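You operate a simulated robot arm through the tools that you are given. There is no shell and no other tool.

You are at the controls of a simulated robot arm. One attempt, no reset.

## Task
Swap the lit white candle for the purple one and switch that on.
Fine: switch the white candle off first; it goes in the empty hole of the rack.

The check looks at the end state, three seconds after you hand in, the way a careful person would. Anything else that was tipped, shoved, dropped, spilled or broken makes it a failure.

## Robot
A 6-joint arm with a two-finger parallel gripper, fixed in place. Base frame: the origin is at the foot of the arm, x ahead of it, y to its left, z up; the work surface is at about z = 0. Readings come in mm, rad, newtons and seconds.
With the tool pointing down near the work surface it reaches from about 120 to 500 mm from the base axis. Its first joint turns from -1.257 to 1.257 rad. Payload 0.65 kg.
The tool frame sits at the grasp point between the pads (the TCP): z along the fingers, y along the line on which they close. The tips reach 25 mm beyond it. Largest opening 76 mm; finger width 18, thickness 10; the body of the gripper, 36 by 78 mm, starts 45 mm behind the TCP.
Orientation is told as [roll, pitch, yaw] about the base's x, y, z axes, in that order, counted from this pose: with the fingers straight down and closing along the base's y, the tool's x points along the base's -x, its y along +y and its z along -z.

## Interface
- The arm moves only by the tool move_arm. Its argument "increments" is a list of rows, each a list of 3 entries, a list of its own where there are three numbers: the turn, a rotation vector about the tool's x, y, z in rad, then the shift along the tool's x, y, z in m, then the opening, from 0 (shut) to 1 (fully open). In form: [[[wx, wy, wz], [x, y, z], fingers], ...]. A call has 1 to 20 rows; each row shifts and turns the commanded pose from where the row before left it, along the tool's axes as they then stand. A row lasts 0.2 s, in which the tool goes at most 50 mm and 0.15 rad; a call with a longer step from one row to the next is refused whole, and so is a gripper value outside its range. A pose out of reach is approached as far as the arm can. The call stops where the force on the tool passes 40 N (or 10 N more than at its start, if that is more) or the arm is blocked; 0.2 s more then pass. Each finger travels about 108 mm/s and halts on what it meets, pressing with about 22 N; the grip force reading is that of the motor and also rises with nothing between the fingers. The clock runs only during rows and for 0.2 s after the last one: add rows that do not move to give the fingers time. The reply holds the time, the measured pose of the TCP, the force on the tool along the base axes, the opening and the grip force, in the units named above and with some noise, with the torque about the TCP (base axes, N m) and any sound that the robot's microphone picked up.
- Cameras (640 x 400 px; columns grow to the right, rows downward): "scene" is fixed at [48.5, 270.8, 391.8]; the picture's right is [-0.81, -0.58, 0.00], its down [-0.39, 0.55, -0.74] and it looks along [0.43, -0.60, -0.67] (base axes); focal length 214 px, centre (320, 200). "wrist" rides on the gripper at [58, 11, -81] in the tool frame; the picture's right is [-0.18, 0.98, 0.00], its down [-0.75, -0.14, -0.64] and it looks along [-0.63, -0.12, 0.77] (tool axes); focal length 243 px, centre (320, 200). There is no depth. A picture from a camera that has moved, and an enlarged one, comes with that camera's place and axes in the base frame and with its lens.
- snapshot(camera): a new picture of that camera. No time passes.
- inspect(camera, box): a new picture of the part [left, top, right, bottom] of that camera's present view, enlarged. No time passes.
- finish_job(): hands the job in; it is judged then, once.

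Nothing tells you positions but the pictures and the camera data. Unless the task says otherwise, let go and move clear before handing in.

The tools are called after "Request:" by a JSON object that holds its "api" and its "payload". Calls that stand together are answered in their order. move_arm: Moves the arm, as the interface text tells. Its arguments: {"type":"object","properties":{"increments":{"type":"array","items":{"type":"array"}}},"required":["increments"]} The other tools are called the same way: snapshot (camera) takes a picture; inspect (camera, box) takes an enlarged picture of a part of a camera's view; finish_job () hands the job in.

At the start:

```text
time_s: 0.0
position: [202.7, 131.3, 399.9]
tool_rot: [-0.002, 0.0, 0.001]
force: [0.4, 0.4, 0.4]
ft_torque: [-0.02, 0.02, 0.02]
gripper_width: 76.0
gripper_force: 0.2
```

scene: 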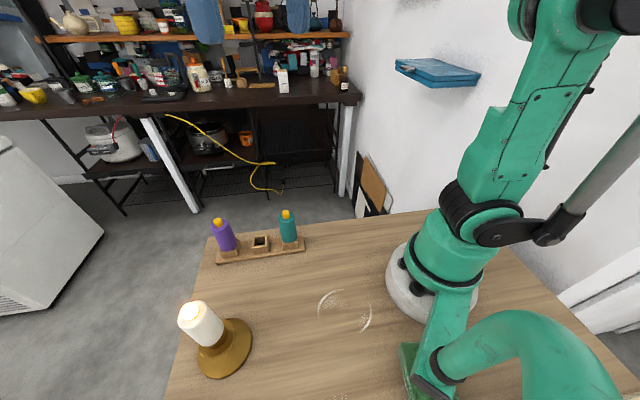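
wrist: 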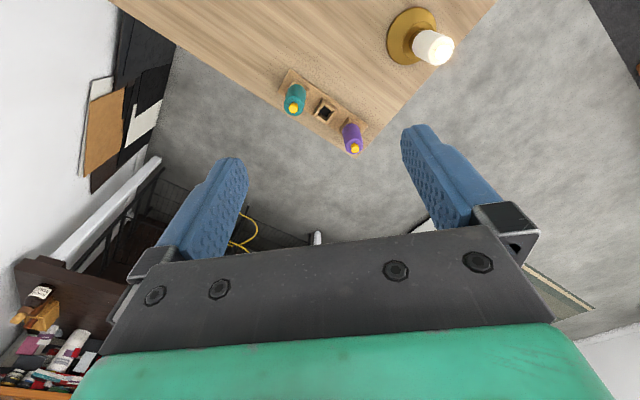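

I see a lit white candle standing in a brass holder at the near-left of the scene picture, and a rack holding a purple and a teal candle with an empty square hole between them. I'll look closer before moving.

Request:
{"api": "inspect", "payload": {"camera": "scene", "box": [150, 280, 278, 400]}}

Request:
{"api": "inspect", "payload": {"camera": "scene", "box": [195, 195, 323, 275]}}

Request:
{"api": "inspect", "payload": {"camera": "wrist", "box": [260, 0, 480, 160]}}

```text
3.33 times, centred on (214, 340) of scene
camera zoom: at [48.5, 270.8, 391.8], right [-0.81, -0.58, 0.0], down [-0.39, 0.55, -0.74], along [0.43, -0.6, -0.67], focal length 715 px, centre (673, -267)
```

zoom: 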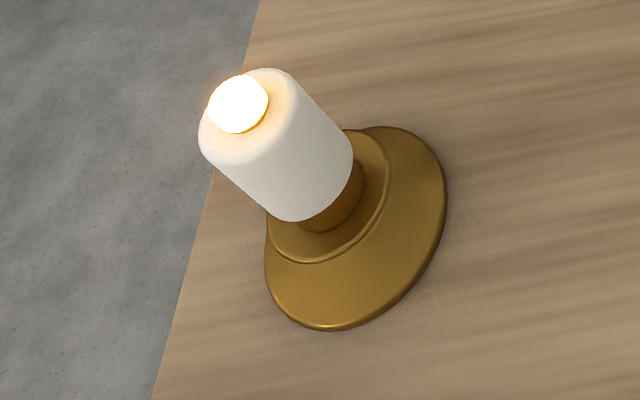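

```text
5.00 times, centred on (259, 235) of scene
camera zoom: at [48.5, 270.8, 391.8], right [-0.81, -0.58, 0.0], down [-0.39, 0.55, -0.74], along [0.43, -0.6, -0.67], focal length 1072 px, centre (625, 25)
```

zoom: 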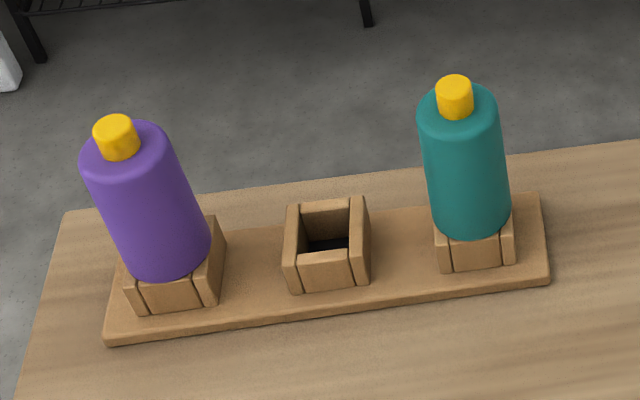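

```text
2.50 times, centred on (370, 80) of wrist
camera zoom: at [142.5, 141.9, 481.2], right [0.18, 0.98, 0.0], down [0.75, -0.14, 0.64], along [0.63, -0.12, -0.77], focal length 606 px, centre (195, 500)
```

zoom: 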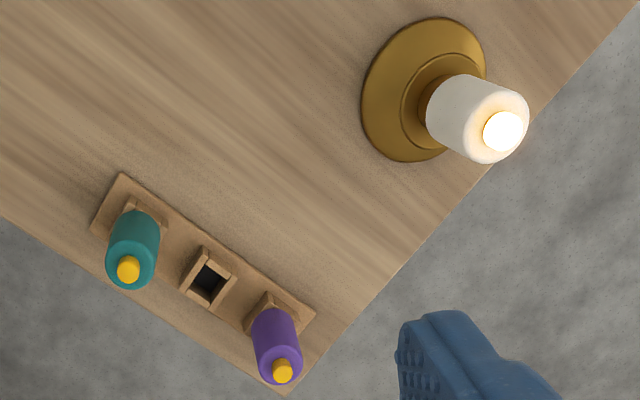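

The holder stands near (218, 283). The white candle's flame tip is at about z ≈ 137. The purple tip is near (346, 165, 109), the teal tip near (262, 80, 109), and the empty hole near (304, 122), so the rack lies at 45°. I'll bring the gripper above the white candle for a closer look.

Request:
{"api": "move_arm", "payload": {"increments": [[[0, 0, 0], [-0.003, 0.03, 0.03], 1], [[0, 0, 0], [-0.003, 0.03, 0.03], 1], [[0, 0, 0], [-0.003, 0.03, 0.03], 1], [[0, 0, 0], [-0.003, 0.03, 0.03], 1], [[0, 0, 0], [-0.003, 0.03, 0.03], 1], [[0, 0, 0], [0, 0, 0], 1], [[0, 0, 0], [0, 0, 0], 1]]}}

Request:
{"api": "snapshot", "payload": {"camera": "wrist"}}

Request:
{"api": "snapshot", "payload": {"camera": "scene"}}

```text
time_s: 1.6
position: [216.2, 281.1, 249.0]
tool_rot: [-0.001, -0.001, 0.0]
force: [-0.2, 1.0, 0.6]
ft_torque: [0.04, -0.02, 0.04]
gripper_width: 75.9
gripper_force: 0.1
```

```text
taken
camera wrist: at [157.9, 292.0, 331.0], right [0.18, 0.98, 0.0], down [0.75, -0.14, 0.64], along [0.63, -0.12, -0.77], focal length 243 px, centre (320, 200)
```

wrist: 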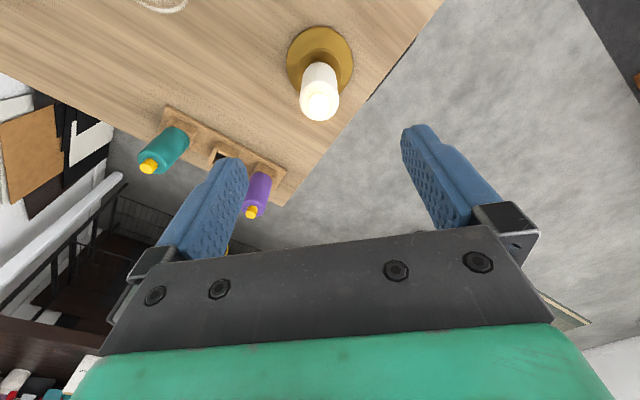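

```text
taken
```

scene: 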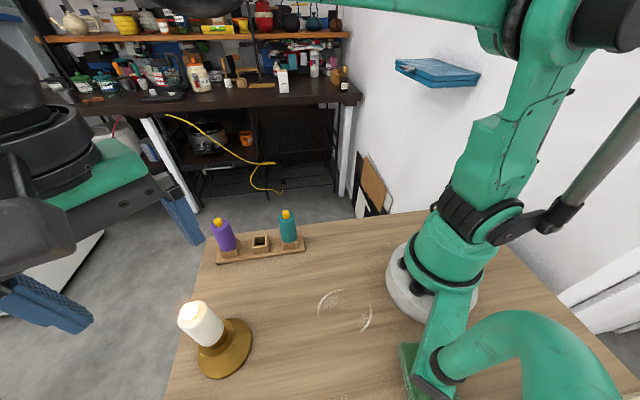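

Request:
{"api": "inspect", "payload": {"camera": "wrist", "box": [256, 20, 384, 130]}}

Request:
{"api": "inspect", "payload": {"camera": "wrist", "box": [130, 95, 290, 225]}}

Request:
{"api": "inspect", "payload": {"camera": "scene", "box": [170, 290, 260, 385]}}

```text
3.64 times, centred on (320, 75) of wrist
camera zoom: at [157.9, 292.0, 331.0], right [0.18, 0.98, 0.0], down [0.75, -0.14, 0.64], along [0.63, -0.12, -0.77], focal length 882 px, centre (320, 654)
```

zoom: 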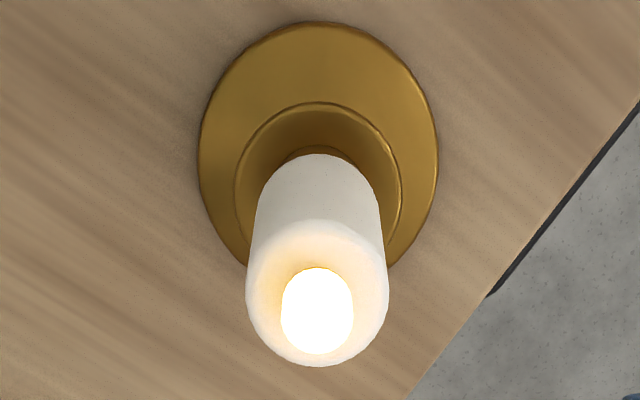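

```text
3.08 times, centred on (210, 160) of wrist
camera zoom: at [157.9, 292.0, 331.0], right [0.18, 0.98, 0.0], down [0.75, -0.14, 0.64], along [0.63, -0.12, -0.77], focal length 746 px, centre (658, 323)
```

zoom: 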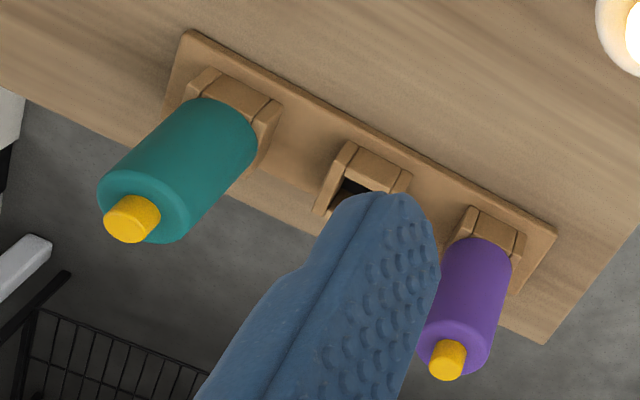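

```text
4.21 times, centred on (215, 338) of scene
camera zoom: at [48.5, 270.8, 391.8], right [-0.81, -0.58, 0.0], down [-0.39, 0.55, -0.74], along [0.43, -0.6, -0.67], focal length 903 px, centre (762, -379)
```

zoom: 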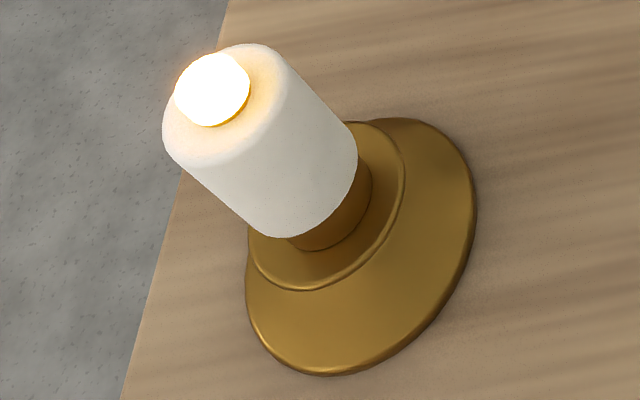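

White candle axis is at about (217, 280), body about 30 mm wide, flame button top at z ≈ 148. I'll close the fingers, line them up over the flame and approach it slowly.

Request:
{"api": "move_arm", "payload": {"increments": [[[0, 0, 0], [-0.001, -0.001, 0], 0], [[0, 0, 0], [0, 0, 0], 0], [[0, 0, 0], [0, 0, 0], 0], [[0, 0, 0], [0, 0, 0.03], 0], [[0, 0, 0], [0, 0, 0.025], 0], [[0, 0, 0], [0, 0, 0.01], 0], [[0, 0, 0], [0, 0, 0], 0]]}}

Request:
{"api": "inspect", "payload": {"camera": "wrist", "box": [220, 20, 420, 220]}}

Request:
{"api": "inspect", "payload": {"camera": "scene", "box": [110, 220, 270, 390]}}

```text
time_s: 3.2
position: [218.4, 281.0, 185.1]
tool_rot: [-0.001, 0.0, 0.0]
force: [0.7, -0.4, -0.5]
ft_torque: [0.01, -0.03, 0.03]
gripper_width: 0.0
gripper_force: 22.3
```

```text
2.00 times, centred on (320, 120) of wrist
camera zoom: at [158.9, 291.4, 266.0], right [0.18, 0.98, 0.0], down [0.75, -0.14, 0.64], along [0.63, -0.12, -0.77], focal length 485 px, centre (320, 360)
```

zoom: 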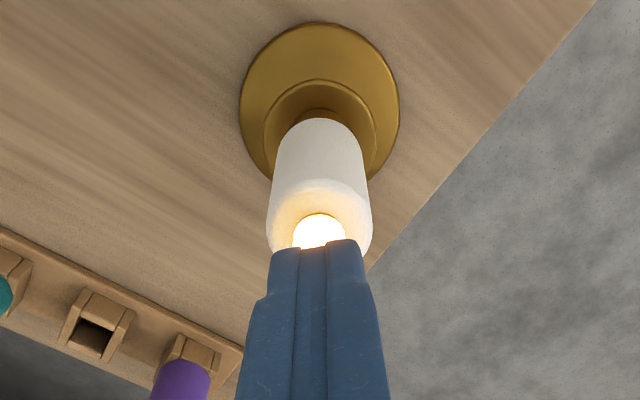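

```text
2.35 times, centred on (190, 305) of scene
camera zoom: at [48.5, 270.8, 391.8], right [-0.81, -0.58, 0.0], down [-0.39, 0.55, -0.74], along [0.43, -0.6, -0.67], focal length 505 px, centre (626, -47)
```

zoom: 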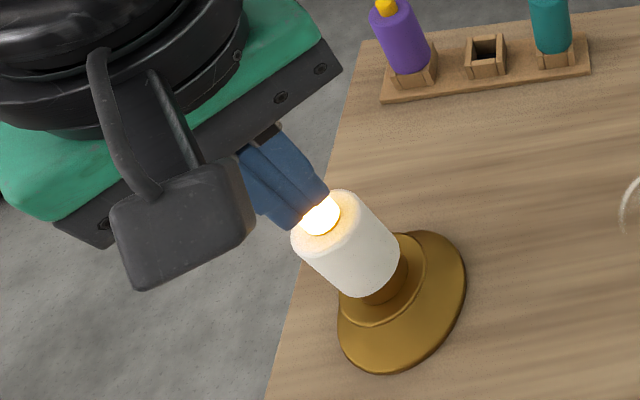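

The closed fingertips are centred over the glowing flame with about 12 mm to go. I'll lower in small steps and watch the force and the microphone.

Request:
{"api": "move_arm", "payload": {"increments": [[[0, 0, 0], [0.001, 0.001, 0.003], 0], [[0, 0, 0], [0, 0, 0.003], 0], [[0, 0, 0], [0, 0, 0.002], 0], [[0, 0, 0], [0, 0, 0.002], 0], [[0, 0, 0], [0, 0, 0], 0]]}}

Request:
{"api": "inspect", "payload": {"camera": "wrist", "box": [220, 20, 420, 220]}}

```text
time_s: 4.4
position: [216.2, 280.7, 175.7]
tool_rot: [0.0, 0.0, 0.001]
force: [-0.9, -0.4, -1.0]
ft_torque: [0.0, 0.03, 0.02]
gripper_width: 0.0
gripper_force: 21.7
```

```text
2.00 times, centred on (320, 120) of wrist
camera zoom: at [157.7, 292.0, 256.2], right [0.18, 0.98, 0.0], down [0.75, -0.14, 0.64], along [0.63, -0.12, -0.77], focal length 485 px, centre (320, 360)
```

zoom: 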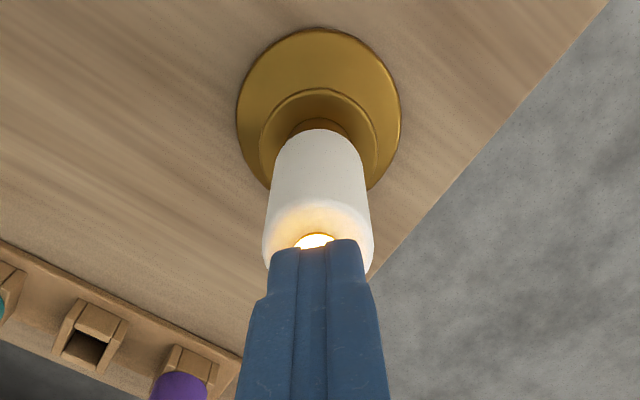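

Close above the flame now, no contact yet. Continuing down in 1 mm steps.

Request:
{"api": "move_arm", "payload": {"increments": [[[0, 0, 0], [0, 0, 0.001], 0], [[0, 0, 0], [0, 0, 0.001], 0], [[0, 0, 0], [0, 0, 0.001], 0], [[0, 0, 0], [0, 0, 0.001], 0]]}}

Request:
{"api": "inspect", "payload": {"camera": "wrist", "box": [220, 20, 420, 220]}}

```text
time_s: 5.4
position: [216.4, 281.3, 171.2]
tool_rot: [0.0, 0.0, 0.0]
force: [0.0, 0.7, -0.2]
ft_torque: [0.0, -0.02, -0.01]
gripper_width: 0.0
gripper_force: 21.9
```

```text
2.00 times, centred on (320, 120) of wrist
camera zoom: at [157.5, 292.0, 252.3], right [0.18, 0.98, 0.0], down [0.75, -0.14, 0.64], along [0.63, -0.12, -0.77], focal length 485 px, centre (320, 360)
```

zoom: 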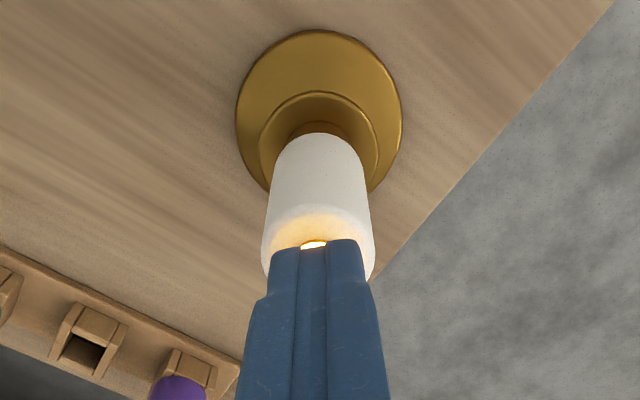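

Request:
{"api": "move_arm", "payload": {"increments": [[[0, 0, 0], [0, 0, 0.001], 0], [[0, 0, 0], [0, 0, 0.001], 0], [[0, 0, 0], [0, 0, 0.001], 0]]}}

Request:
{"api": "inspect", "payload": {"camera": "wrist", "box": [220, 20, 420, 220]}}

Request:
{"api": "inspect", "payload": {"camera": "scene", "box": [150, 250, 260, 390]}}

```text
time_s: 6.2
position: [218.0, 282.3, 168.9]
tool_rot: [0.0, -0.001, 0.0]
force: [0.3, -0.6, 1.8]
ft_torque: [0.03, -0.01, -0.01]
gripper_width: 0.0
gripper_force: 22.3
```

```text
2.00 times, centred on (320, 120) of wrist
camera zoom: at [157.5, 292.0, 249.2], right [0.18, 0.98, 0.0], down [0.75, -0.14, 0.64], along [0.63, -0.12, -0.77], focal length 485 px, centre (320, 360)
```

zoom: 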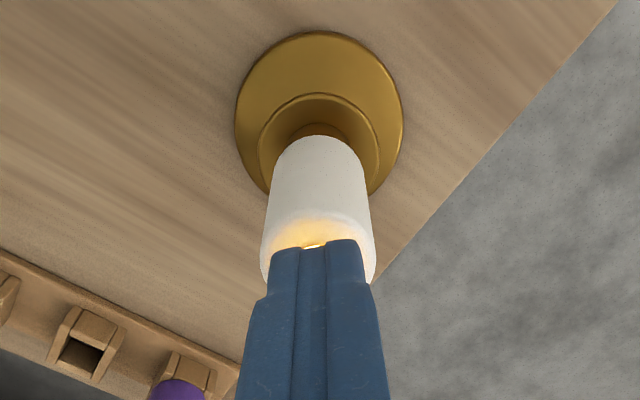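

```text
2.86 times, centred on (205, 320) of scene
camera zoom: at [48.5, 270.8, 391.8], right [-0.81, -0.58, 0.0], down [-0.39, 0.55, -0.74], along [0.43, -0.6, -0.67], focal length 613 px, centre (649, -143)
```

zoom: 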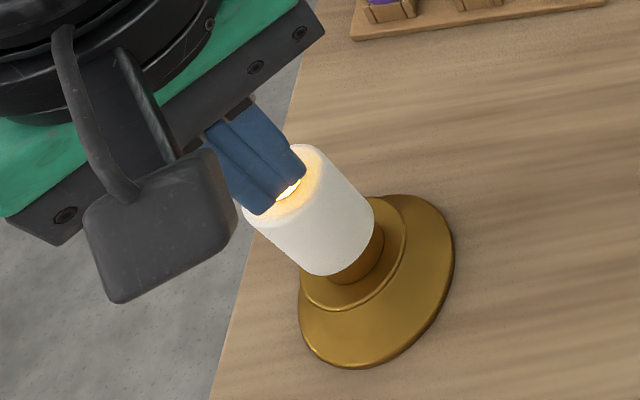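

Contact is just about starting (about 2 N). I'll press on in 1 mm steps.

Request:
{"api": "move_arm", "payload": {"increments": [[[0, 0, 0], [0, 0, 0.001], 0]]}}

Request:
{"api": "move_arm", "payload": {"increments": [[[0, 0, 0], [0, 0, 0.001], 0]]}}

Request:
{"api": "inspect", "payload": {"camera": "wrist", "box": [220, 20, 420, 220]}}

```text
time_s: 6.6
position: [217.0, 281.5, 167.4]
tool_rot: [-0.001, -0.001, 0.001]
force: [1.3, 0.2, 1.3]
ft_torque: [0.0, -0.05, 0.01]
gripper_width: 0.0
gripper_force: 22.4
```

```text
time_s: 7.0
position: [216.0, 280.6, 166.1]
tool_rot: [-0.001, 0.0, 0.001]
force: [1.3, 0.5, 2.1]
ft_torque: [-0.01, -0.02, 0.03]
gripper_width: 0.2
gripper_force: 21.8
heard: click
```

```text
2.00 times, centred on (320, 120) of wrist
camera zoom: at [157.2, 292.0, 247.3], right [0.18, 0.98, 0.0], down [0.75, -0.14, 0.64], along [0.63, -0.12, -0.77], focal length 485 px, centre (320, 360)
```

zoom: 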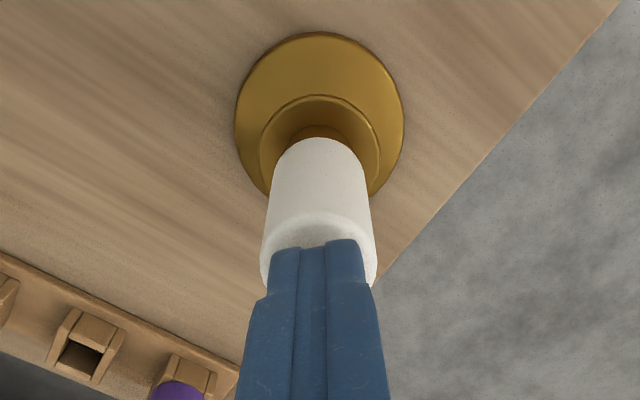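

A click, and the glow is gone: the white candle is off. I'll rise straight up and open the fingers.

Request:
{"api": "move_arm", "payload": {"increments": [[[0, 0, 0], [0, 0, -0.005], 0], [[0, 0, 0], [0, 0, -0.02], 0], [[0, 0, 0], [0, 0, -0.02], 0], [[0, 0, 0], [0, 0, 0], 1], [[0, 0, 0], [0, 0, 0], 1], [[0, 0, 0], [0, 0, 0], 1]]}}

Request:
{"api": "inspect", "payload": {"camera": "wrist", "box": [240, 10, 400, 170]}}

Request:
{"api": "inspect", "payload": {"camera": "scene", "box": [150, 270, 260, 390]}}

```text
time_s: 8.4
position: [217.2, 282.2, 211.0]
tool_rot: [-0.001, -0.001, -0.001]
force: [0.7, 1.0, 0.8]
ft_torque: [0.01, 0.01, 0.01]
gripper_width: 75.9
gripper_force: 0.1
```

```text
2.50 times, centred on (320, 90) of wrist
camera zoom: at [157.6, 292.1, 292.2], right [0.18, 0.98, 0.0], down [0.75, -0.14, 0.64], along [0.63, -0.12, -0.77], focal length 606 px, centre (320, 475)
```

zoom: 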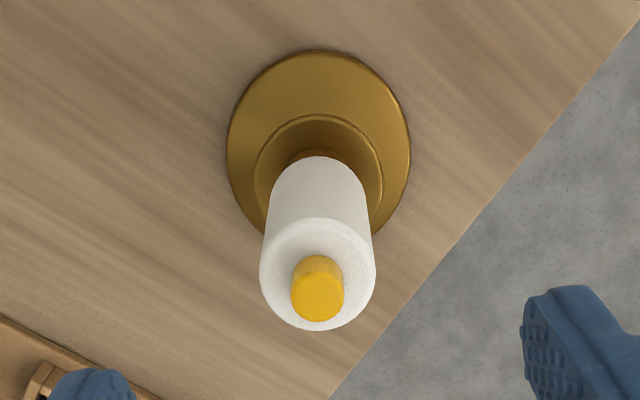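

```text
3.33 times, centred on (205, 330) of scene
camera zoom: at [48.5, 270.8, 391.8], right [-0.81, -0.58, 0.0], down [-0.39, 0.55, -0.74], along [0.43, -0.6, -0.67], focal length 715 px, centre (703, -233)
```

zoom: 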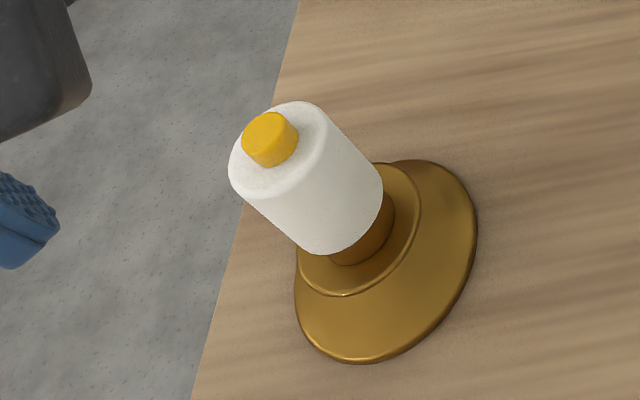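

The light is off and the yellow flame button is visible at z ≈ 143–145. Next I lower the open fingers around the white candle's upper half (TCP z ≈ 110, which keeps the gripper body above the flame) and check alignment before closing.

Request:
{"api": "move_arm", "payload": {"increments": [[[0, 0, 0], [-0.002, -0.0005, 0], 1], [[0, 0, 0], [0, 0, 0.025], 1], [[0, 0, 0], [0, 0, 0.025], 1], [[0, 0, 0], [0, 0, 0.025], 1], [[0, 0, 0], [0, 0, 0.025], 1], [[0, 0, 0], [0, 0, 0], 1]]}}

Request:
{"api": "snapshot", "payload": {"camera": "wrist"}}

Request:
{"api": "inspect", "payload": {"camera": "scene", "box": [130, 260, 270, 400]}}

```text
time_s: 9.8
position: [218.9, 280.9, 111.1]
tool_rot: [0.001, 0.0, 0.001]
force: [-1.1, 0.5, 0.0]
ft_torque: [-0.01, 0.01, -0.02]
gripper_width: 76.0
gripper_force: 0.1
```

```text
taken
camera wrist: at [159.8, 291.4, 192.3], right [0.18, 0.98, 0.0], down [0.75, -0.14, 0.64], along [0.63, -0.12, -0.77], focal length 243 px, centre (320, 200)
```

wrist: 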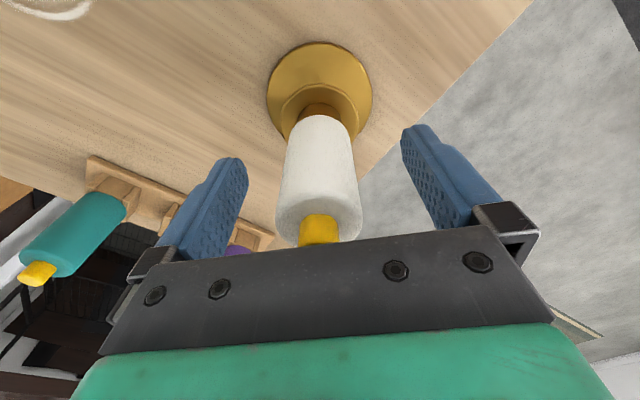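

```text
2.86 times, centred on (200, 330) of scene
camera zoom: at [48.5, 270.8, 391.8], right [-0.81, -0.58, 0.0], down [-0.39, 0.55, -0.74], along [0.43, -0.6, -0.67], focal length 613 px, centre (663, -171)
```

zoom: 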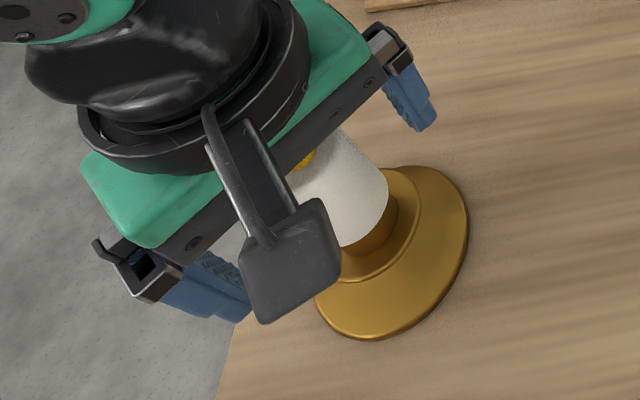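

The candle sits midway between the pads and the flame clears the gripper body. Closing gently.

Request:
{"api": "move_arm", "payload": {"increments": [[[0, 0, 0], [0, 0, 0], 0.7], [[0, 0, 0], [0, 0, 0], 0.5], [[0, 0, 0], [0, 0, 0], 0.45], [[0, 0, 0], [0, 0, 0], 0.42], [[0, 0, 0], [0, 0, 0], 0.4], [[0, 0, 0], [0, 0, 0], 0.38], [[0, 0, 0], [0, 0, 0], 0.36], [[0, 0, 0], [0, 0, 0], 0.34], [[0, 0, 0], [0, 0, 0], 0.2], [[0, 0, 0], [0, 0, 0], 0.2]]}}

Request:
{"api": "snapshot", "payload": {"camera": "wrist"}}

```text
time_s: 12.0
position: [218.2, 280.0, 110.9]
tool_rot: [-0.004, 0.0, 0.0]
force: [-3.3, -26.4, -1.5]
ft_torque: [-0.42, 0.02, -0.22]
gripper_width: 32.0
gripper_force: 22.2
```

```text
taken
camera wrist: at [159.9, 290.9, 192.5], right [0.18, 0.98, 0.0], down [0.75, -0.14, 0.64], along [0.63, -0.12, -0.77], focal length 243 px, centre (320, 200)
```

wrist: 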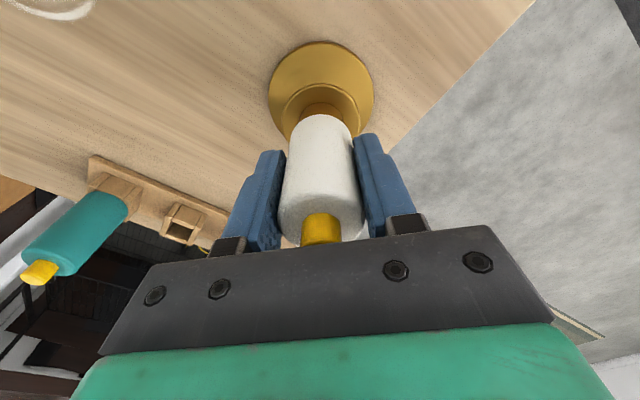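

Only the finger on the -y side seems to be pressing (26 N sideways), so the candle is a little to -y of my TCP. I'll shift the tool toward -y to even out the grip.

Request:
{"api": "move_arm", "payload": {"increments": [[[0, 0, 0], [0, -0.001, 0], 0.3], [[0, 0, 0], [0, 0, 0], 0.3]]}}

```text
time_s: 12.6
position: [220.3, 280.7, 111.0]
tool_rot: [-0.001, 0.0, 0.001]
force: [-0.6, -20.7, 6.8]
ft_torque: [-0.44, 0.03, -0.22]
gripper_width: 31.6
gripper_force: 22.2
```

Request:
{"api": "move_arm", "payload": {"increments": [[[0, 0, 0], [0, -0.001, 0], 0.3], [[0, 0, 0], [0, 0, 0], 0.3]]}}

Request:
{"api": "inspect", "payload": {"camera": "wrist", "box": [220, 30, 420, 250]}}

```text
time_s: 13.2
position: [219.6, 278.6, 112.3]
tool_rot: [0.004, -0.002, 0.001]
force: [9.3, -0.8, 9.5]
ft_torque: [-0.01, -0.09, -0.11]
gripper_width: 31.8
gripper_force: 22.2
```

```text
1.82 times, centred on (320, 140) of wrist
camera zoom: at [159.6, 290.0, 192.4], right [0.18, 0.98, 0.0], down [0.75, -0.14, 0.64], along [0.63, -0.12, -0.77], focal length 441 px, centre (320, 309)
```

zoom: 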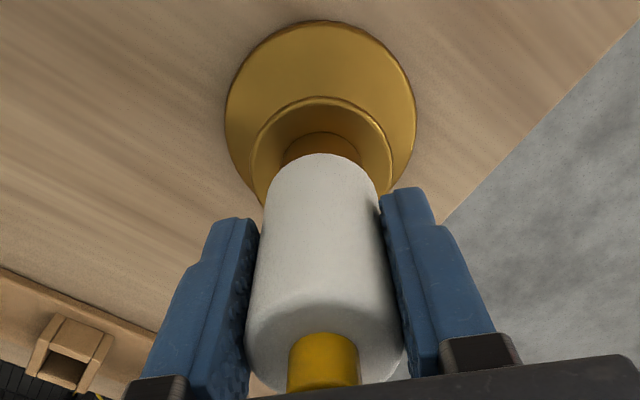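

The grip is balanced now at 31.8 mm wide. I'll lift a couple of millimetres first to feel whether it's a plain pull.

Request:
{"api": "move_arm", "payload": {"increments": [[[0, 0, 0], [0, 0, -0.001], 0.2], [[0, 0, 0], [0, 0, -0.001], 0.2], [[0, 0, 0], [0, 0, -0.001], 0.2], [[0, 0, 0], [0, 0, -0.001], 0.2]]}}

Request:
{"api": "inspect", "payload": {"camera": "wrist", "box": [220, 30, 420, 250]}}

Request:
{"api": "inspect", "payload": {"camera": "scene", "box": [150, 280, 270, 400]}}

```text
time_s: 14.2
position: [217.1, 278.1, 114.5]
tool_rot: [0.0, 0.0, -0.001]
force: [-0.8, 0.1, -1.5]
ft_torque: [0.02, 0.01, 0.03]
gripper_width: 31.7
gripper_force: 21.5
```

```text
1.82 times, centred on (320, 140) of wrist
camera zoom: at [159.2, 289.5, 196.3], right [0.18, 0.98, 0.0], down [0.75, -0.14, 0.64], along [0.63, -0.12, -0.77], focal length 441 px, centre (320, 309)
```

zoom: 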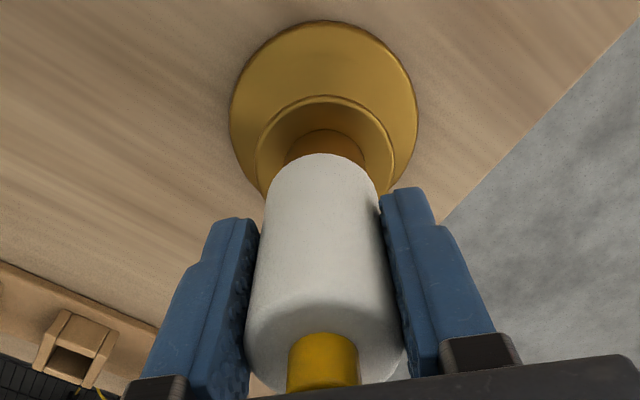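

```text
3.33 times, centred on (210, 340) of scene
camera zoom: at [48.5, 270.8, 391.8], right [-0.81, -0.58, 0.0], down [-0.39, 0.55, -0.74], along [0.43, -0.6, -0.67], focal length 715 px, centre (687, -267)
```

zoom: 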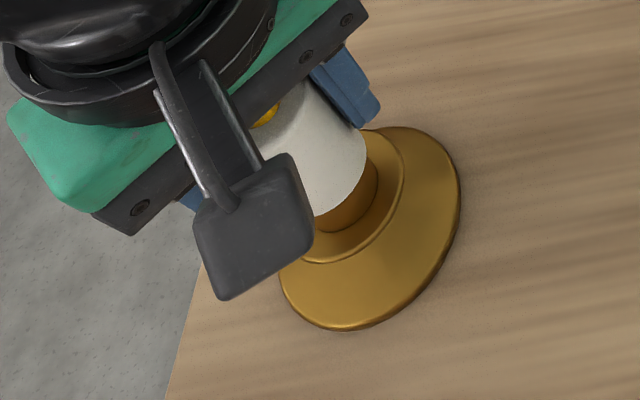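

The candle moves freely with no pull-out force, and the holder stays put. I'll lift further and look at the candle's underside.

Request:
{"api": "move_arm", "payload": {"increments": [[[0, 0, 0], [0, 0, -0.004], 0.2], [[0, 0, 0], [0, 0, -0.004], 0.2], [[0, 0, 0], [0, 0, -0.005], 0.2], [[0, 0, 0], [0, 0, -0.005], 0.2], [[0, 0, 0], [0, 0, -0.005], 0.2], [[0, 0, 0], [0, 0, -0.005], 0.2], [[0, 0, 0], [0, 0, -0.01], 0.2], [[0, 0, 0], [0, 0, -0.01], 0.2], [[0, 0, 0], [0, 0, -0.02], 0.2], [[0, 0, 0], [0, 0, -0.02], 0.2]]}}

Request:
{"api": "snapshot", "payload": {"camera": "wrist"}}

Request:
{"api": "inspect", "payload": {"camera": "scene", "box": [110, 240, 270, 400]}}

```text
time_s: 16.4
position: [220.0, 278.2, 203.6]
tool_rot: [0.001, -0.001, -0.002]
force: [0.0, -0.4, -0.3]
ft_torque: [0.0, 0.0, 0.0]
gripper_width: 31.8
gripper_force: 21.9
```

```text
taken
camera wrist: at [159.5, 289.3, 284.9], right [0.18, 0.98, 0.0], down [0.75, -0.14, 0.64], along [0.63, -0.12, -0.77], focal length 243 px, centre (320, 200)
```

wrist: 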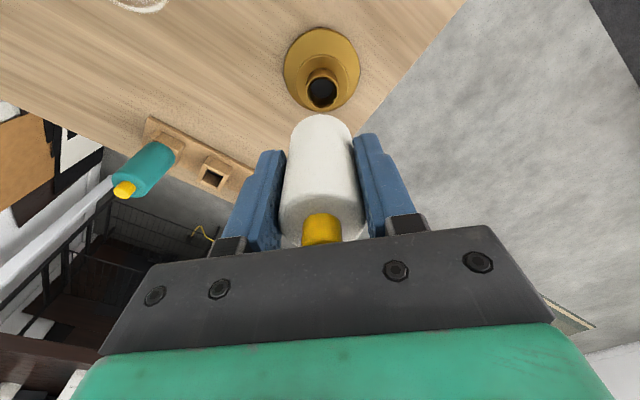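

```text
2.50 times, centred on (190, 320) of scene
camera zoom: at [48.5, 270.8, 391.8], right [-0.81, -0.58, 0.0], down [-0.39, 0.55, -0.74], along [0.43, -0.6, -0.67], focal length 536 px, centre (645, -100)
```

zoom: 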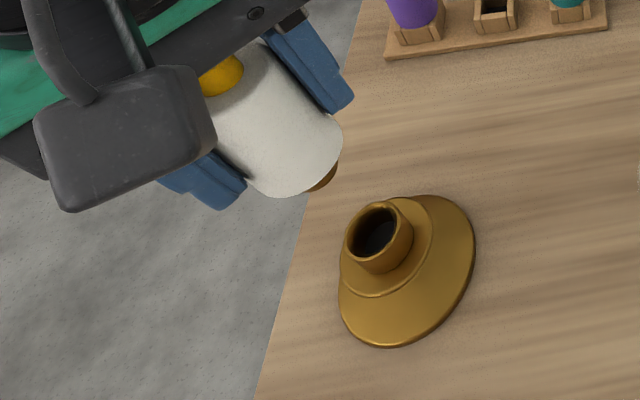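

The candle is out; the holder has a round socket and the candle a small peg underneath. I'll look at both closely.

Request:
{"api": "inspect", "payload": {"camera": "scene", "box": [160, 260, 210, 300]}}

Request:
{"api": "inspect", "payload": {"camera": "scene", "box": [185, 300, 245, 350]}}

Request:
{"api": "inspect", "payload": {"camera": "wrist", "box": [280, 20, 370, 120]}}

Request:
{"api": "inspect", "payload": {"camera": "wrist", "box": [100, 100, 270, 220]}}

```text
10.00 times, centred on (185, 280) of scene
camera zoom: at [48.5, 270.8, 391.8], right [-0.81, -0.58, 0.0], down [-0.39, 0.55, -0.74], along [0.43, -0.6, -0.67], focal length 2145 px, centre (1670, -600)
```

zoom: 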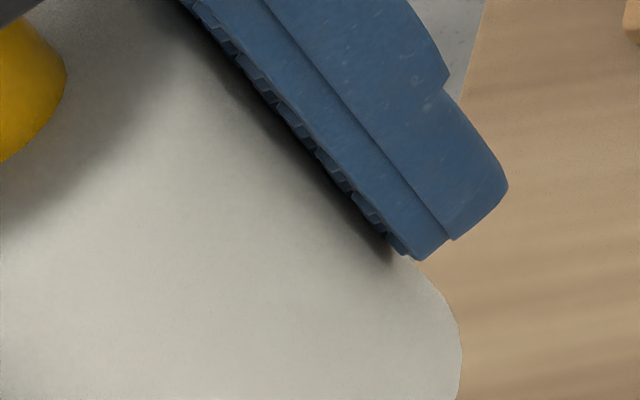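

```text
8.00 times, centred on (215, 325) of scene
camera zoom: at [48.5, 270.8, 391.8], right [-0.81, -0.58, 0.0], down [-0.39, 0.55, -0.74], along [0.43, -0.6, -0.67], focal length 1716 px, centre (1160, -800)
```

zoom: 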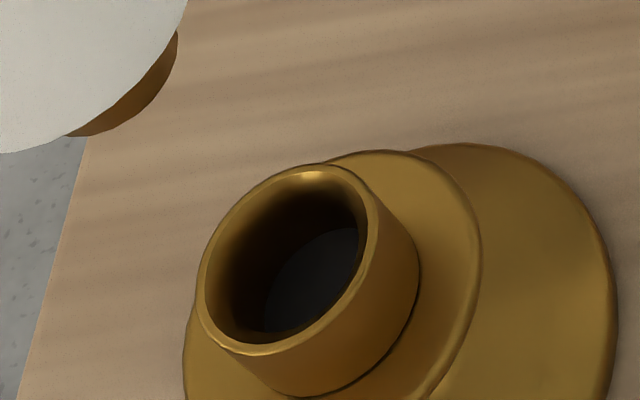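

```text
4.00 times, centred on (325, 70) of wrist
camera zoom: at [159.5, 289.3, 284.9], right [0.18, 0.98, 0.0], down [0.75, -0.14, 0.64], along [0.63, -0.12, -0.77], focal length 970 px, centre (300, 720)
```

zoom: 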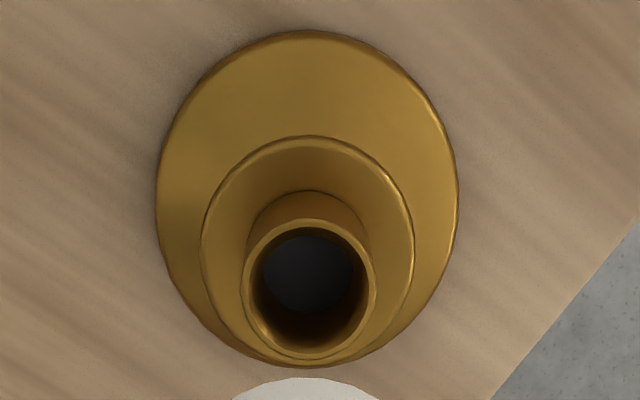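

```text
3.33 times, centred on (185, 160) of wrist
camera zoom: at [159.5, 289.3, 284.9], right [0.18, 0.98, 0.0], down [0.75, -0.14, 0.64], along [0.63, -0.12, -0.77], focal length 809 px, centre (770, 333)
```

zoom: 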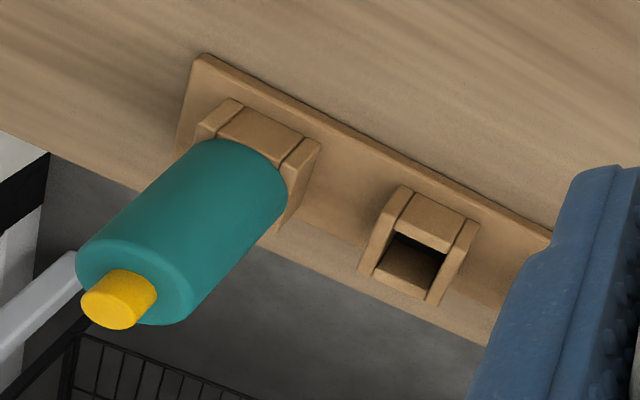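

The peg and socket are round, so no yaw is needed for fit. The socket rim is at about (220, 280, 70), and I'm carrying the candle with its shoulder about 41 mm below the TCP. Now I'll measure the rack hole precisely.

Request:
{"api": "inspect", "payload": {"camera": "scene", "box": [240, 225, 280, 260]}}

Request:
{"api": "inspect", "payload": {"camera": "wrist", "box": [190, 145, 245, 195]}}

Request:
{"api": "inspect", "payload": {"camera": "scene", "box": [205, 205, 315, 275]}}

```text
11.43 times, centred on (260, 242) of scene
camera zoom: at [48.5, 270.8, 391.8], right [-0.81, -0.58, 0.0], down [-0.39, 0.55, -0.74], along [0.43, -0.6, -0.67], focal length 2451 px, centre (1006, -286)
```

zoom: 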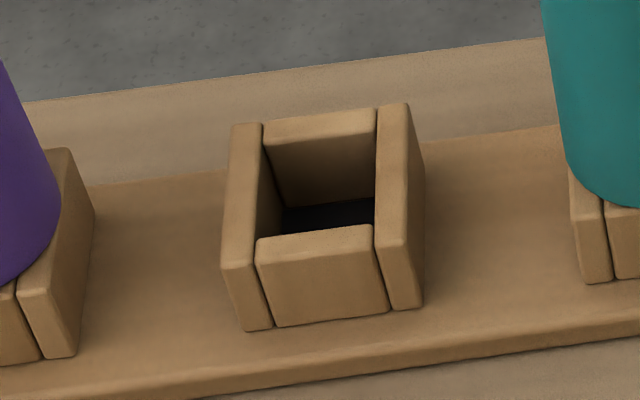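

```text
8.00 times, centred on (218, 170) of wrist
camera zoom: at [159.5, 289.3, 284.9], right [0.18, 0.98, 0.0], down [0.75, -0.14, 0.64], along [0.63, -0.12, -0.77], focal length 1941 px, centre (1140, 440)
```

zoom: 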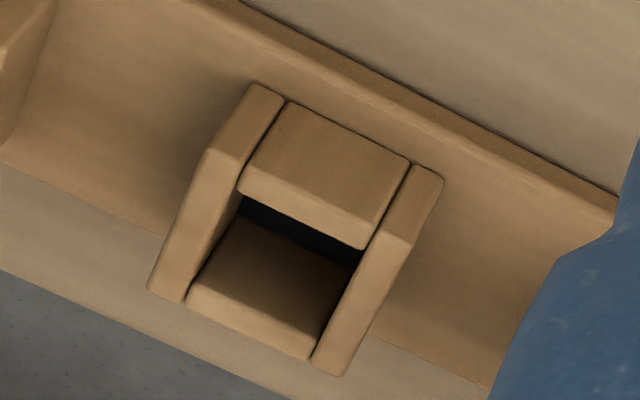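

```text
5.71 times, centred on (260, 240) of scene
camera zoom: at [48.5, 270.8, 391.8], right [-0.81, -0.58, 0.0], down [-0.39, 0.55, -0.74], along [0.43, -0.6, -0.67], focal length 1226 px, centre (663, -29)
```

zoom: 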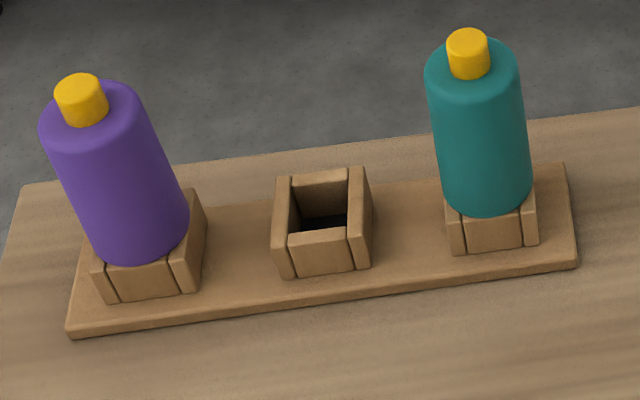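

The rack hole's rim centre comes out at (306, 124, 32), and the candle's axis sits about 2.4 mm ahead of the TCP. I'll carry it high over to the rack, then yaw 45° so the fingers close across the rack rather than towards the neighbours.

Request:
{"api": "move_arm", "payload": {"increments": [[[0, 0, 0], [-0.0145, -0.026, 0], 0.2], [[0, 0, 0], [-0.0145, -0.026, 0], 0.2], [[0, 0, 0], [-0.0145, -0.026, 0], 0.2], [[0, 0, 0], [-0.0145, -0.026, 0], 0.2], [[0, 0, 0], [-0.0145, -0.026, 0], 0.2], [[0, 0, 0], [-0.0143, -0.0261, 0], 0.2], [[0, 0, -0.131], [0, 0, 0], 0.2], [[0, 0, -0.131], [0, 0, 0], 0.2], [[0, 0, -0.131], [0, 0, 0], 0.2], [[0, 0, -0.131], [0, 0, 0], 0.2], [[0, 0, -0.131], [0, 0, 0], 0.2], [[0, 0, -0.131], [0, 0, 0], 0.2], [[0, 0, 0], [0, 0, 0], 0.2]]}}

Request:
{"api": "snapshot", "payload": {"camera": "wrist"}}

Request:
{"api": "snapshot", "payload": {"camera": "scene"}}

```text
time_s: 19.2
position: [306.2, 122.0, 203.7]
tool_rot: [0.001, -0.001, 0.788]
force: [0.1, -0.2, -0.2]
ft_torque: [-0.02, 0.0, 0.0]
gripper_width: 31.8
gripper_force: 21.6
```

```text
taken
camera wrist: at [255.6, 88.6, 284.5], right [-0.57, 0.82, 0.0], down [0.63, 0.43, 0.64], along [0.53, 0.36, -0.77], focal length 243 px, centre (320, 200)
```

wrist: 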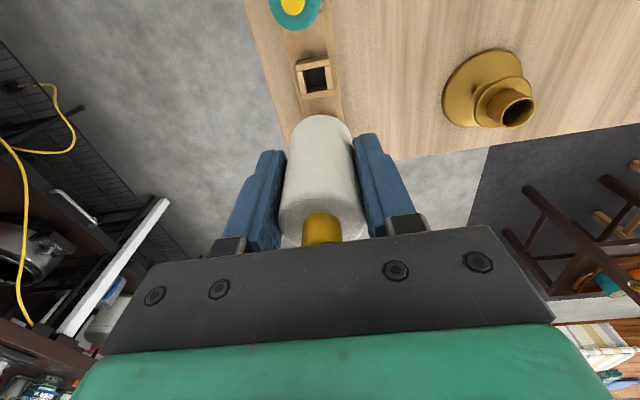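

```text
taken
```

scene: 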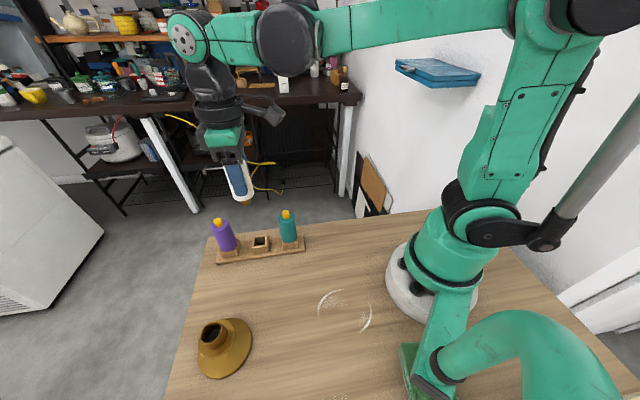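

Request:
{"api": "inspect", "payload": {"camera": "wrist", "box": [270, 40, 370, 140]}}

Request:
{"api": "inspect", "payload": {"camera": "scene", "box": [200, 140, 310, 270]}}

Request:
{"api": "inspect", "payload": {"camera": "scene", "box": [220, 175, 270, 215]}}

```text
4.00 times, centred on (320, 90) of wrist
camera zoom: at [255.6, 88.6, 284.5], right [-0.57, 0.82, 0.0], down [0.63, 0.43, 0.64], along [0.53, 0.36, -0.77], focal length 970 px, centre (320, 640)
```

zoom: 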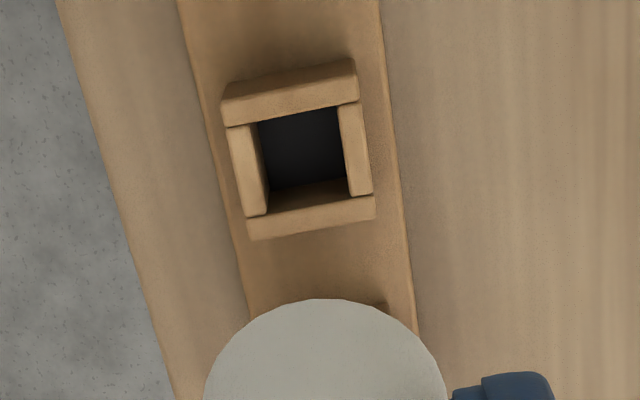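

```text
3.08 times, centred on (255, 205) of scene
camera zoom: at [48.5, 270.8, 391.8], right [-0.81, -0.58, 0.0], down [-0.39, 0.55, -0.74], along [0.43, -0.6, -0.67], focal length 660 px, centre (520, 185)
```

zoom: 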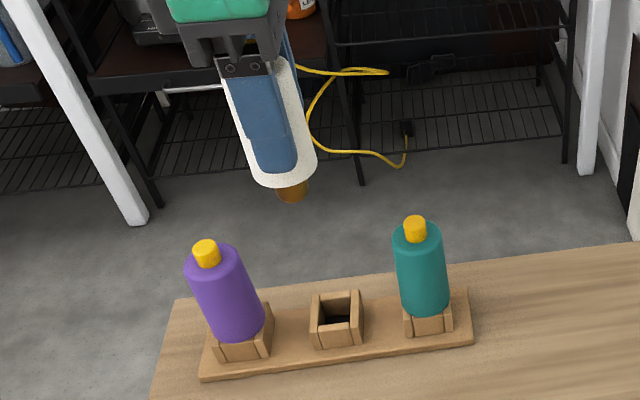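

```text
10.00 times, centred on (245, 195) of scene
camera zoom: at [48.5, 270.8, 391.8], right [-0.81, -0.58, 0.0], down [-0.39, 0.55, -0.74], along [0.43, -0.6, -0.67], focal length 2145 px, centre (1070, 250)
```

zoom: 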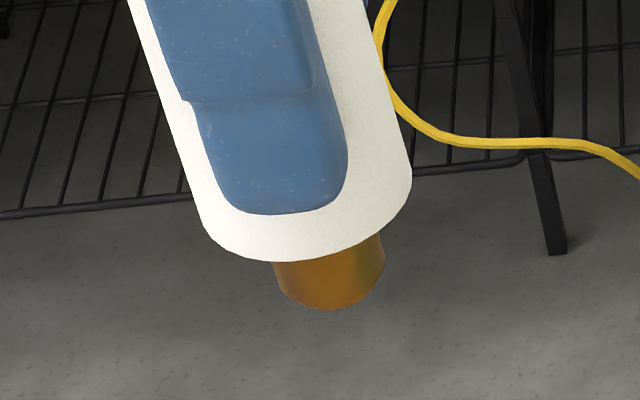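

Cross-checking with this third view, the rim is lower than I first computed: hole centre ≈ (309.5, 120, 26). The peg is round, about 17 mm wide and 20 mm long, and sits about 3.5 mm ahead of the TCP. I'll correct sideways and come down to just above the hole for a check.

Request:
{"api": "move_arm", "payload": {"increments": [[[0, 0, 0], [0.001, -0.0048, 0], 0.2], [[0, 0, 0], [0, 0, 0.02], 0.2], [[0, 0, 0], [0, 0, 0.02], 0.2], [[0, 0, 0], [0, 0, 0.02], 0.2], [[0, 0, 0], [0, 0, 0.02], 0.2], [[0, 0, 0], [0, 0, 0.01], 0.2], [[0, 0, 0], [0, 0, 0], 0.2]]}}

Request:
{"api": "inspect", "payload": {"camera": "scene", "box": [225, 205, 295, 260]}}

Request:
{"api": "inspect", "payload": {"camera": "scene", "box": [190, 150, 330, 280]}}

Request:
{"api": "snapshot", "payload": {"camera": "wrist"}}

```text
time_s: 20.8
position: [308.8, 117.7, 113.7]
tool_rot: [0.0, 0.001, 0.787]
force: [-0.4, -0.2, -0.1]
ft_torque: [0.0, 0.02, -0.02]
gripper_width: 31.4
gripper_force: 21.9
```

```text
7.27 times, centred on (260, 232) of scene
camera zoom: at [48.5, 270.8, 391.8], right [-0.81, -0.58, 0.0], down [-0.39, 0.55, -0.74], along [0.43, -0.6, -0.67], focal length 1560 px, centre (756, -36)
```

zoom: 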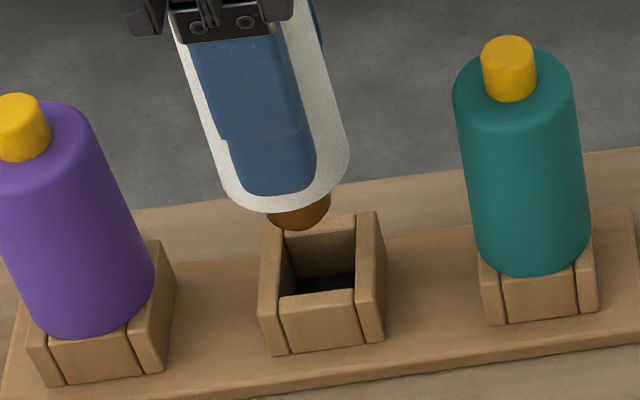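

```text
3.08 times, centred on (260, 215) of scene
camera zoom: at [48.5, 270.8, 391.8], right [-0.81, -0.58, 0.0], down [-0.39, 0.55, -0.74], along [0.43, -0.6, -0.67], focal length 660 px, centre (505, 154)
```

zoom: 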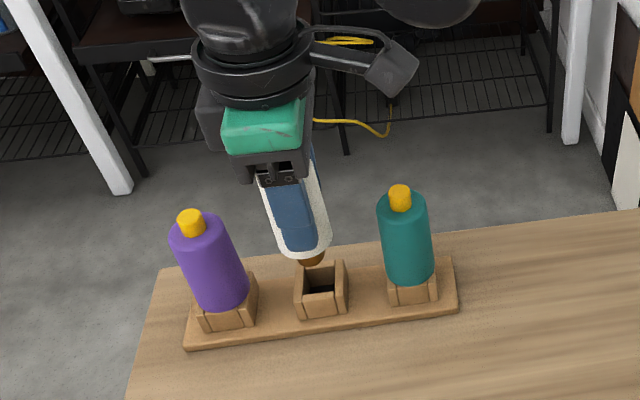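

```text
taken
camera wrist: at [258.6, 84.6, 194.5], right [-0.57, 0.82, 0.0], down [0.63, 0.43, 0.64], along [0.53, 0.36, -0.77], focal length 243 px, centre (320, 200)
```

wrist: 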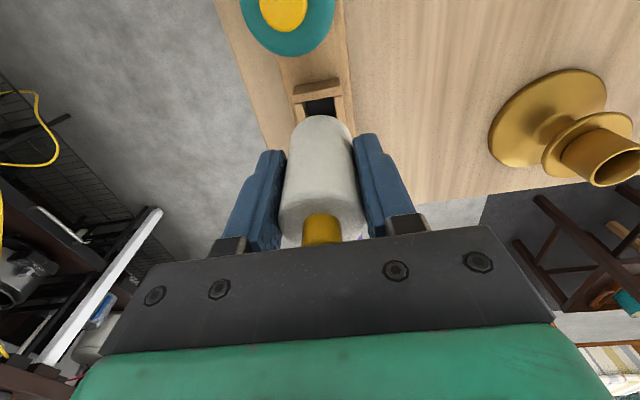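

Request:
{"api": "inspect", "payload": {"camera": "wrist", "box": [270, 60, 370, 160]}}

Request:
{"api": "inspect", "payload": {"camera": "scene", "box": [240, 220, 280, 255]}}

```text
4.00 times, centred on (320, 110) of wrist
camera zoom: at [258.6, 84.6, 194.5], right [-0.57, 0.82, 0.0], down [0.63, 0.43, 0.64], along [0.53, 0.36, -0.77], focal length 970 px, centre (320, 560)
```

zoom: 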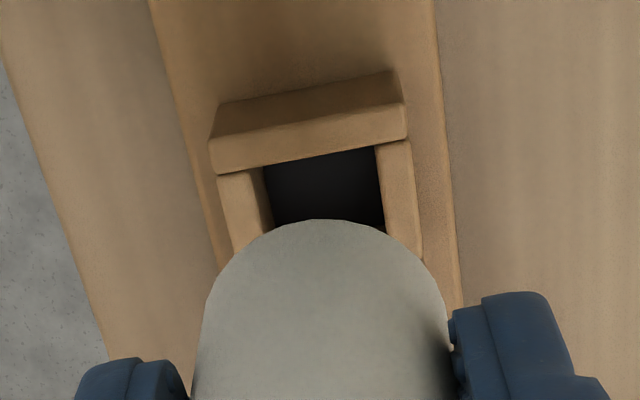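

```text
11.43 times, centred on (260, 238) of scene
camera zoom: at [48.5, 270.8, 391.8], right [-0.81, -0.58, 0.0], down [-0.39, 0.55, -0.74], along [0.43, -0.6, -0.67], focal length 2451 px, centre (1006, -229)
```

zoom: 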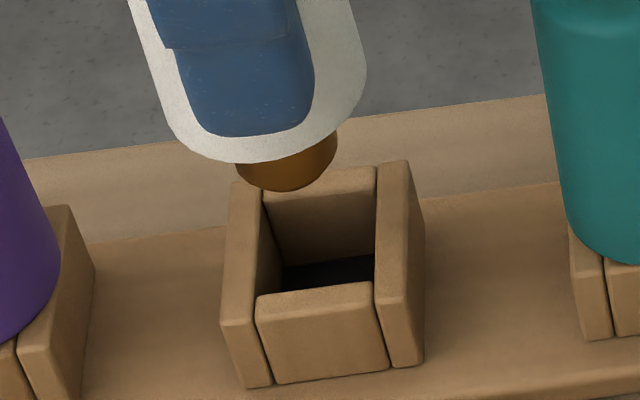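

The peg is over the hole to within about a millimetre in both views, with its tip roughly 26 mm above the rim. A tiny correction, then down in small steps while watching the force.

Request:
{"api": "move_arm", "payload": {"increments": [[[0, 0, 0], [0.0004, 0.0005, 0.005], 0.2], [[0, 0, 0], [0, 0, 0.005], 0.2], [[0, 0, 0], [0, 0, 0.005], 0.2], [[0, 0, 0], [0, 0, 0.003], 0.2], [[0, 0, 0], [0, 0, 0], 0.2]]}}

Request:
{"api": "inspect", "payload": {"camera": "scene", "box": [240, 220, 280, 255]}}

Request:
{"api": "inspect", "payload": {"camera": "wrist", "box": [270, 60, 370, 160]}}

```text
time_s: 22.0
position: [308.1, 118.9, 94.7]
tool_rot: [-0.001, 0.001, 0.788]
force: [-0.3, 0.5, -0.2]
ft_torque: [0.0, -0.02, 0.01]
gripper_width: 31.6
gripper_force: 22.0
```

```text
11.43 times, centred on (260, 238) of scene
camera zoom: at [48.5, 270.8, 391.8], right [-0.81, -0.58, 0.0], down [-0.39, 0.55, -0.74], along [0.43, -0.6, -0.67], focal length 2451 px, centre (1006, -229)
```

zoom: 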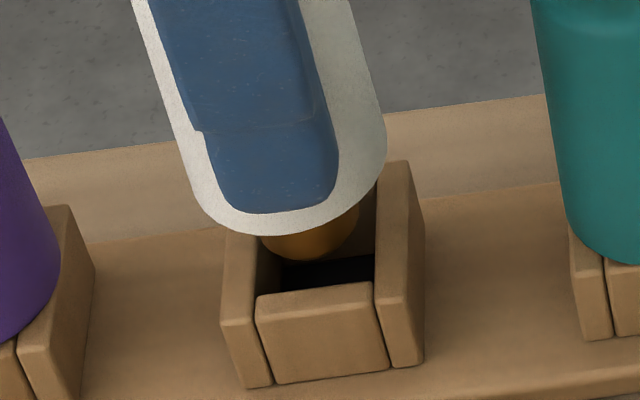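

```text
4.00 times, centred on (320, 110) of wrist
camera zoom: at [257.5, 85.0, 176.2], right [-0.57, 0.82, 0.0], down [0.63, 0.43, 0.64], along [0.53, 0.36, -0.77], focal length 970 px, centre (320, 560)
```

zoom: 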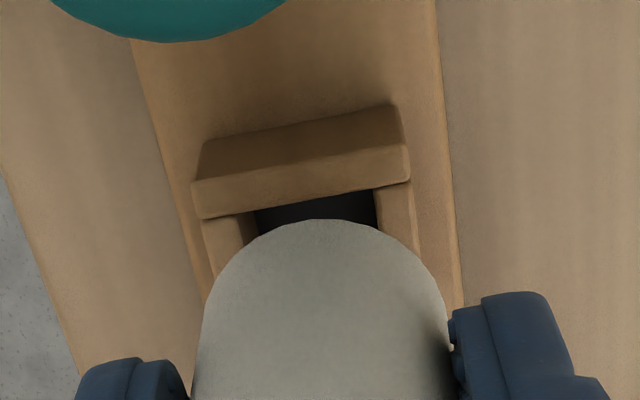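

Well aligned: the peg is centred at the mouth of the hole in both views. Inserting.

Request:
{"api": "move_arm", "payload": {"increments": [[[0, 0, 0], [0, 0, 0.003], 0.2], [[0, 0, 0], [0, 0, 0.003], 0.2], [[0, 0, 0], [0, 0, 0.003], 0.2], [[0, 0, 0], [0, 0, 0], 0.2]]}}

Request:
{"api": "inspect", "payload": {"camera": "scene", "box": [240, 220, 280, 255]}}

```text
time_s: 23.0
position: [307.3, 118.4, 86.4]
tool_rot: [0.0, 0.001, 0.788]
force: [0.2, 0.2, -0.9]
ft_torque: [0.02, 0.0, 0.0]
gripper_width: 31.5
gripper_force: 22.0
```

```text
11.43 times, centred on (260, 238) of scene
camera zoom: at [48.5, 270.8, 391.8], right [-0.81, -0.58, 0.0], down [-0.39, 0.55, -0.74], along [0.43, -0.6, -0.67], focal length 2451 px, centre (1006, -229)
```

zoom: 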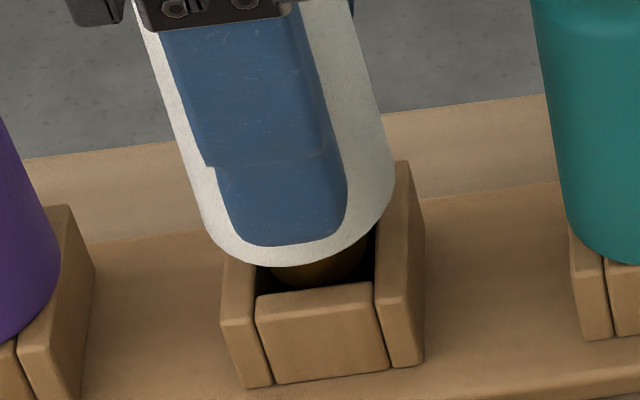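

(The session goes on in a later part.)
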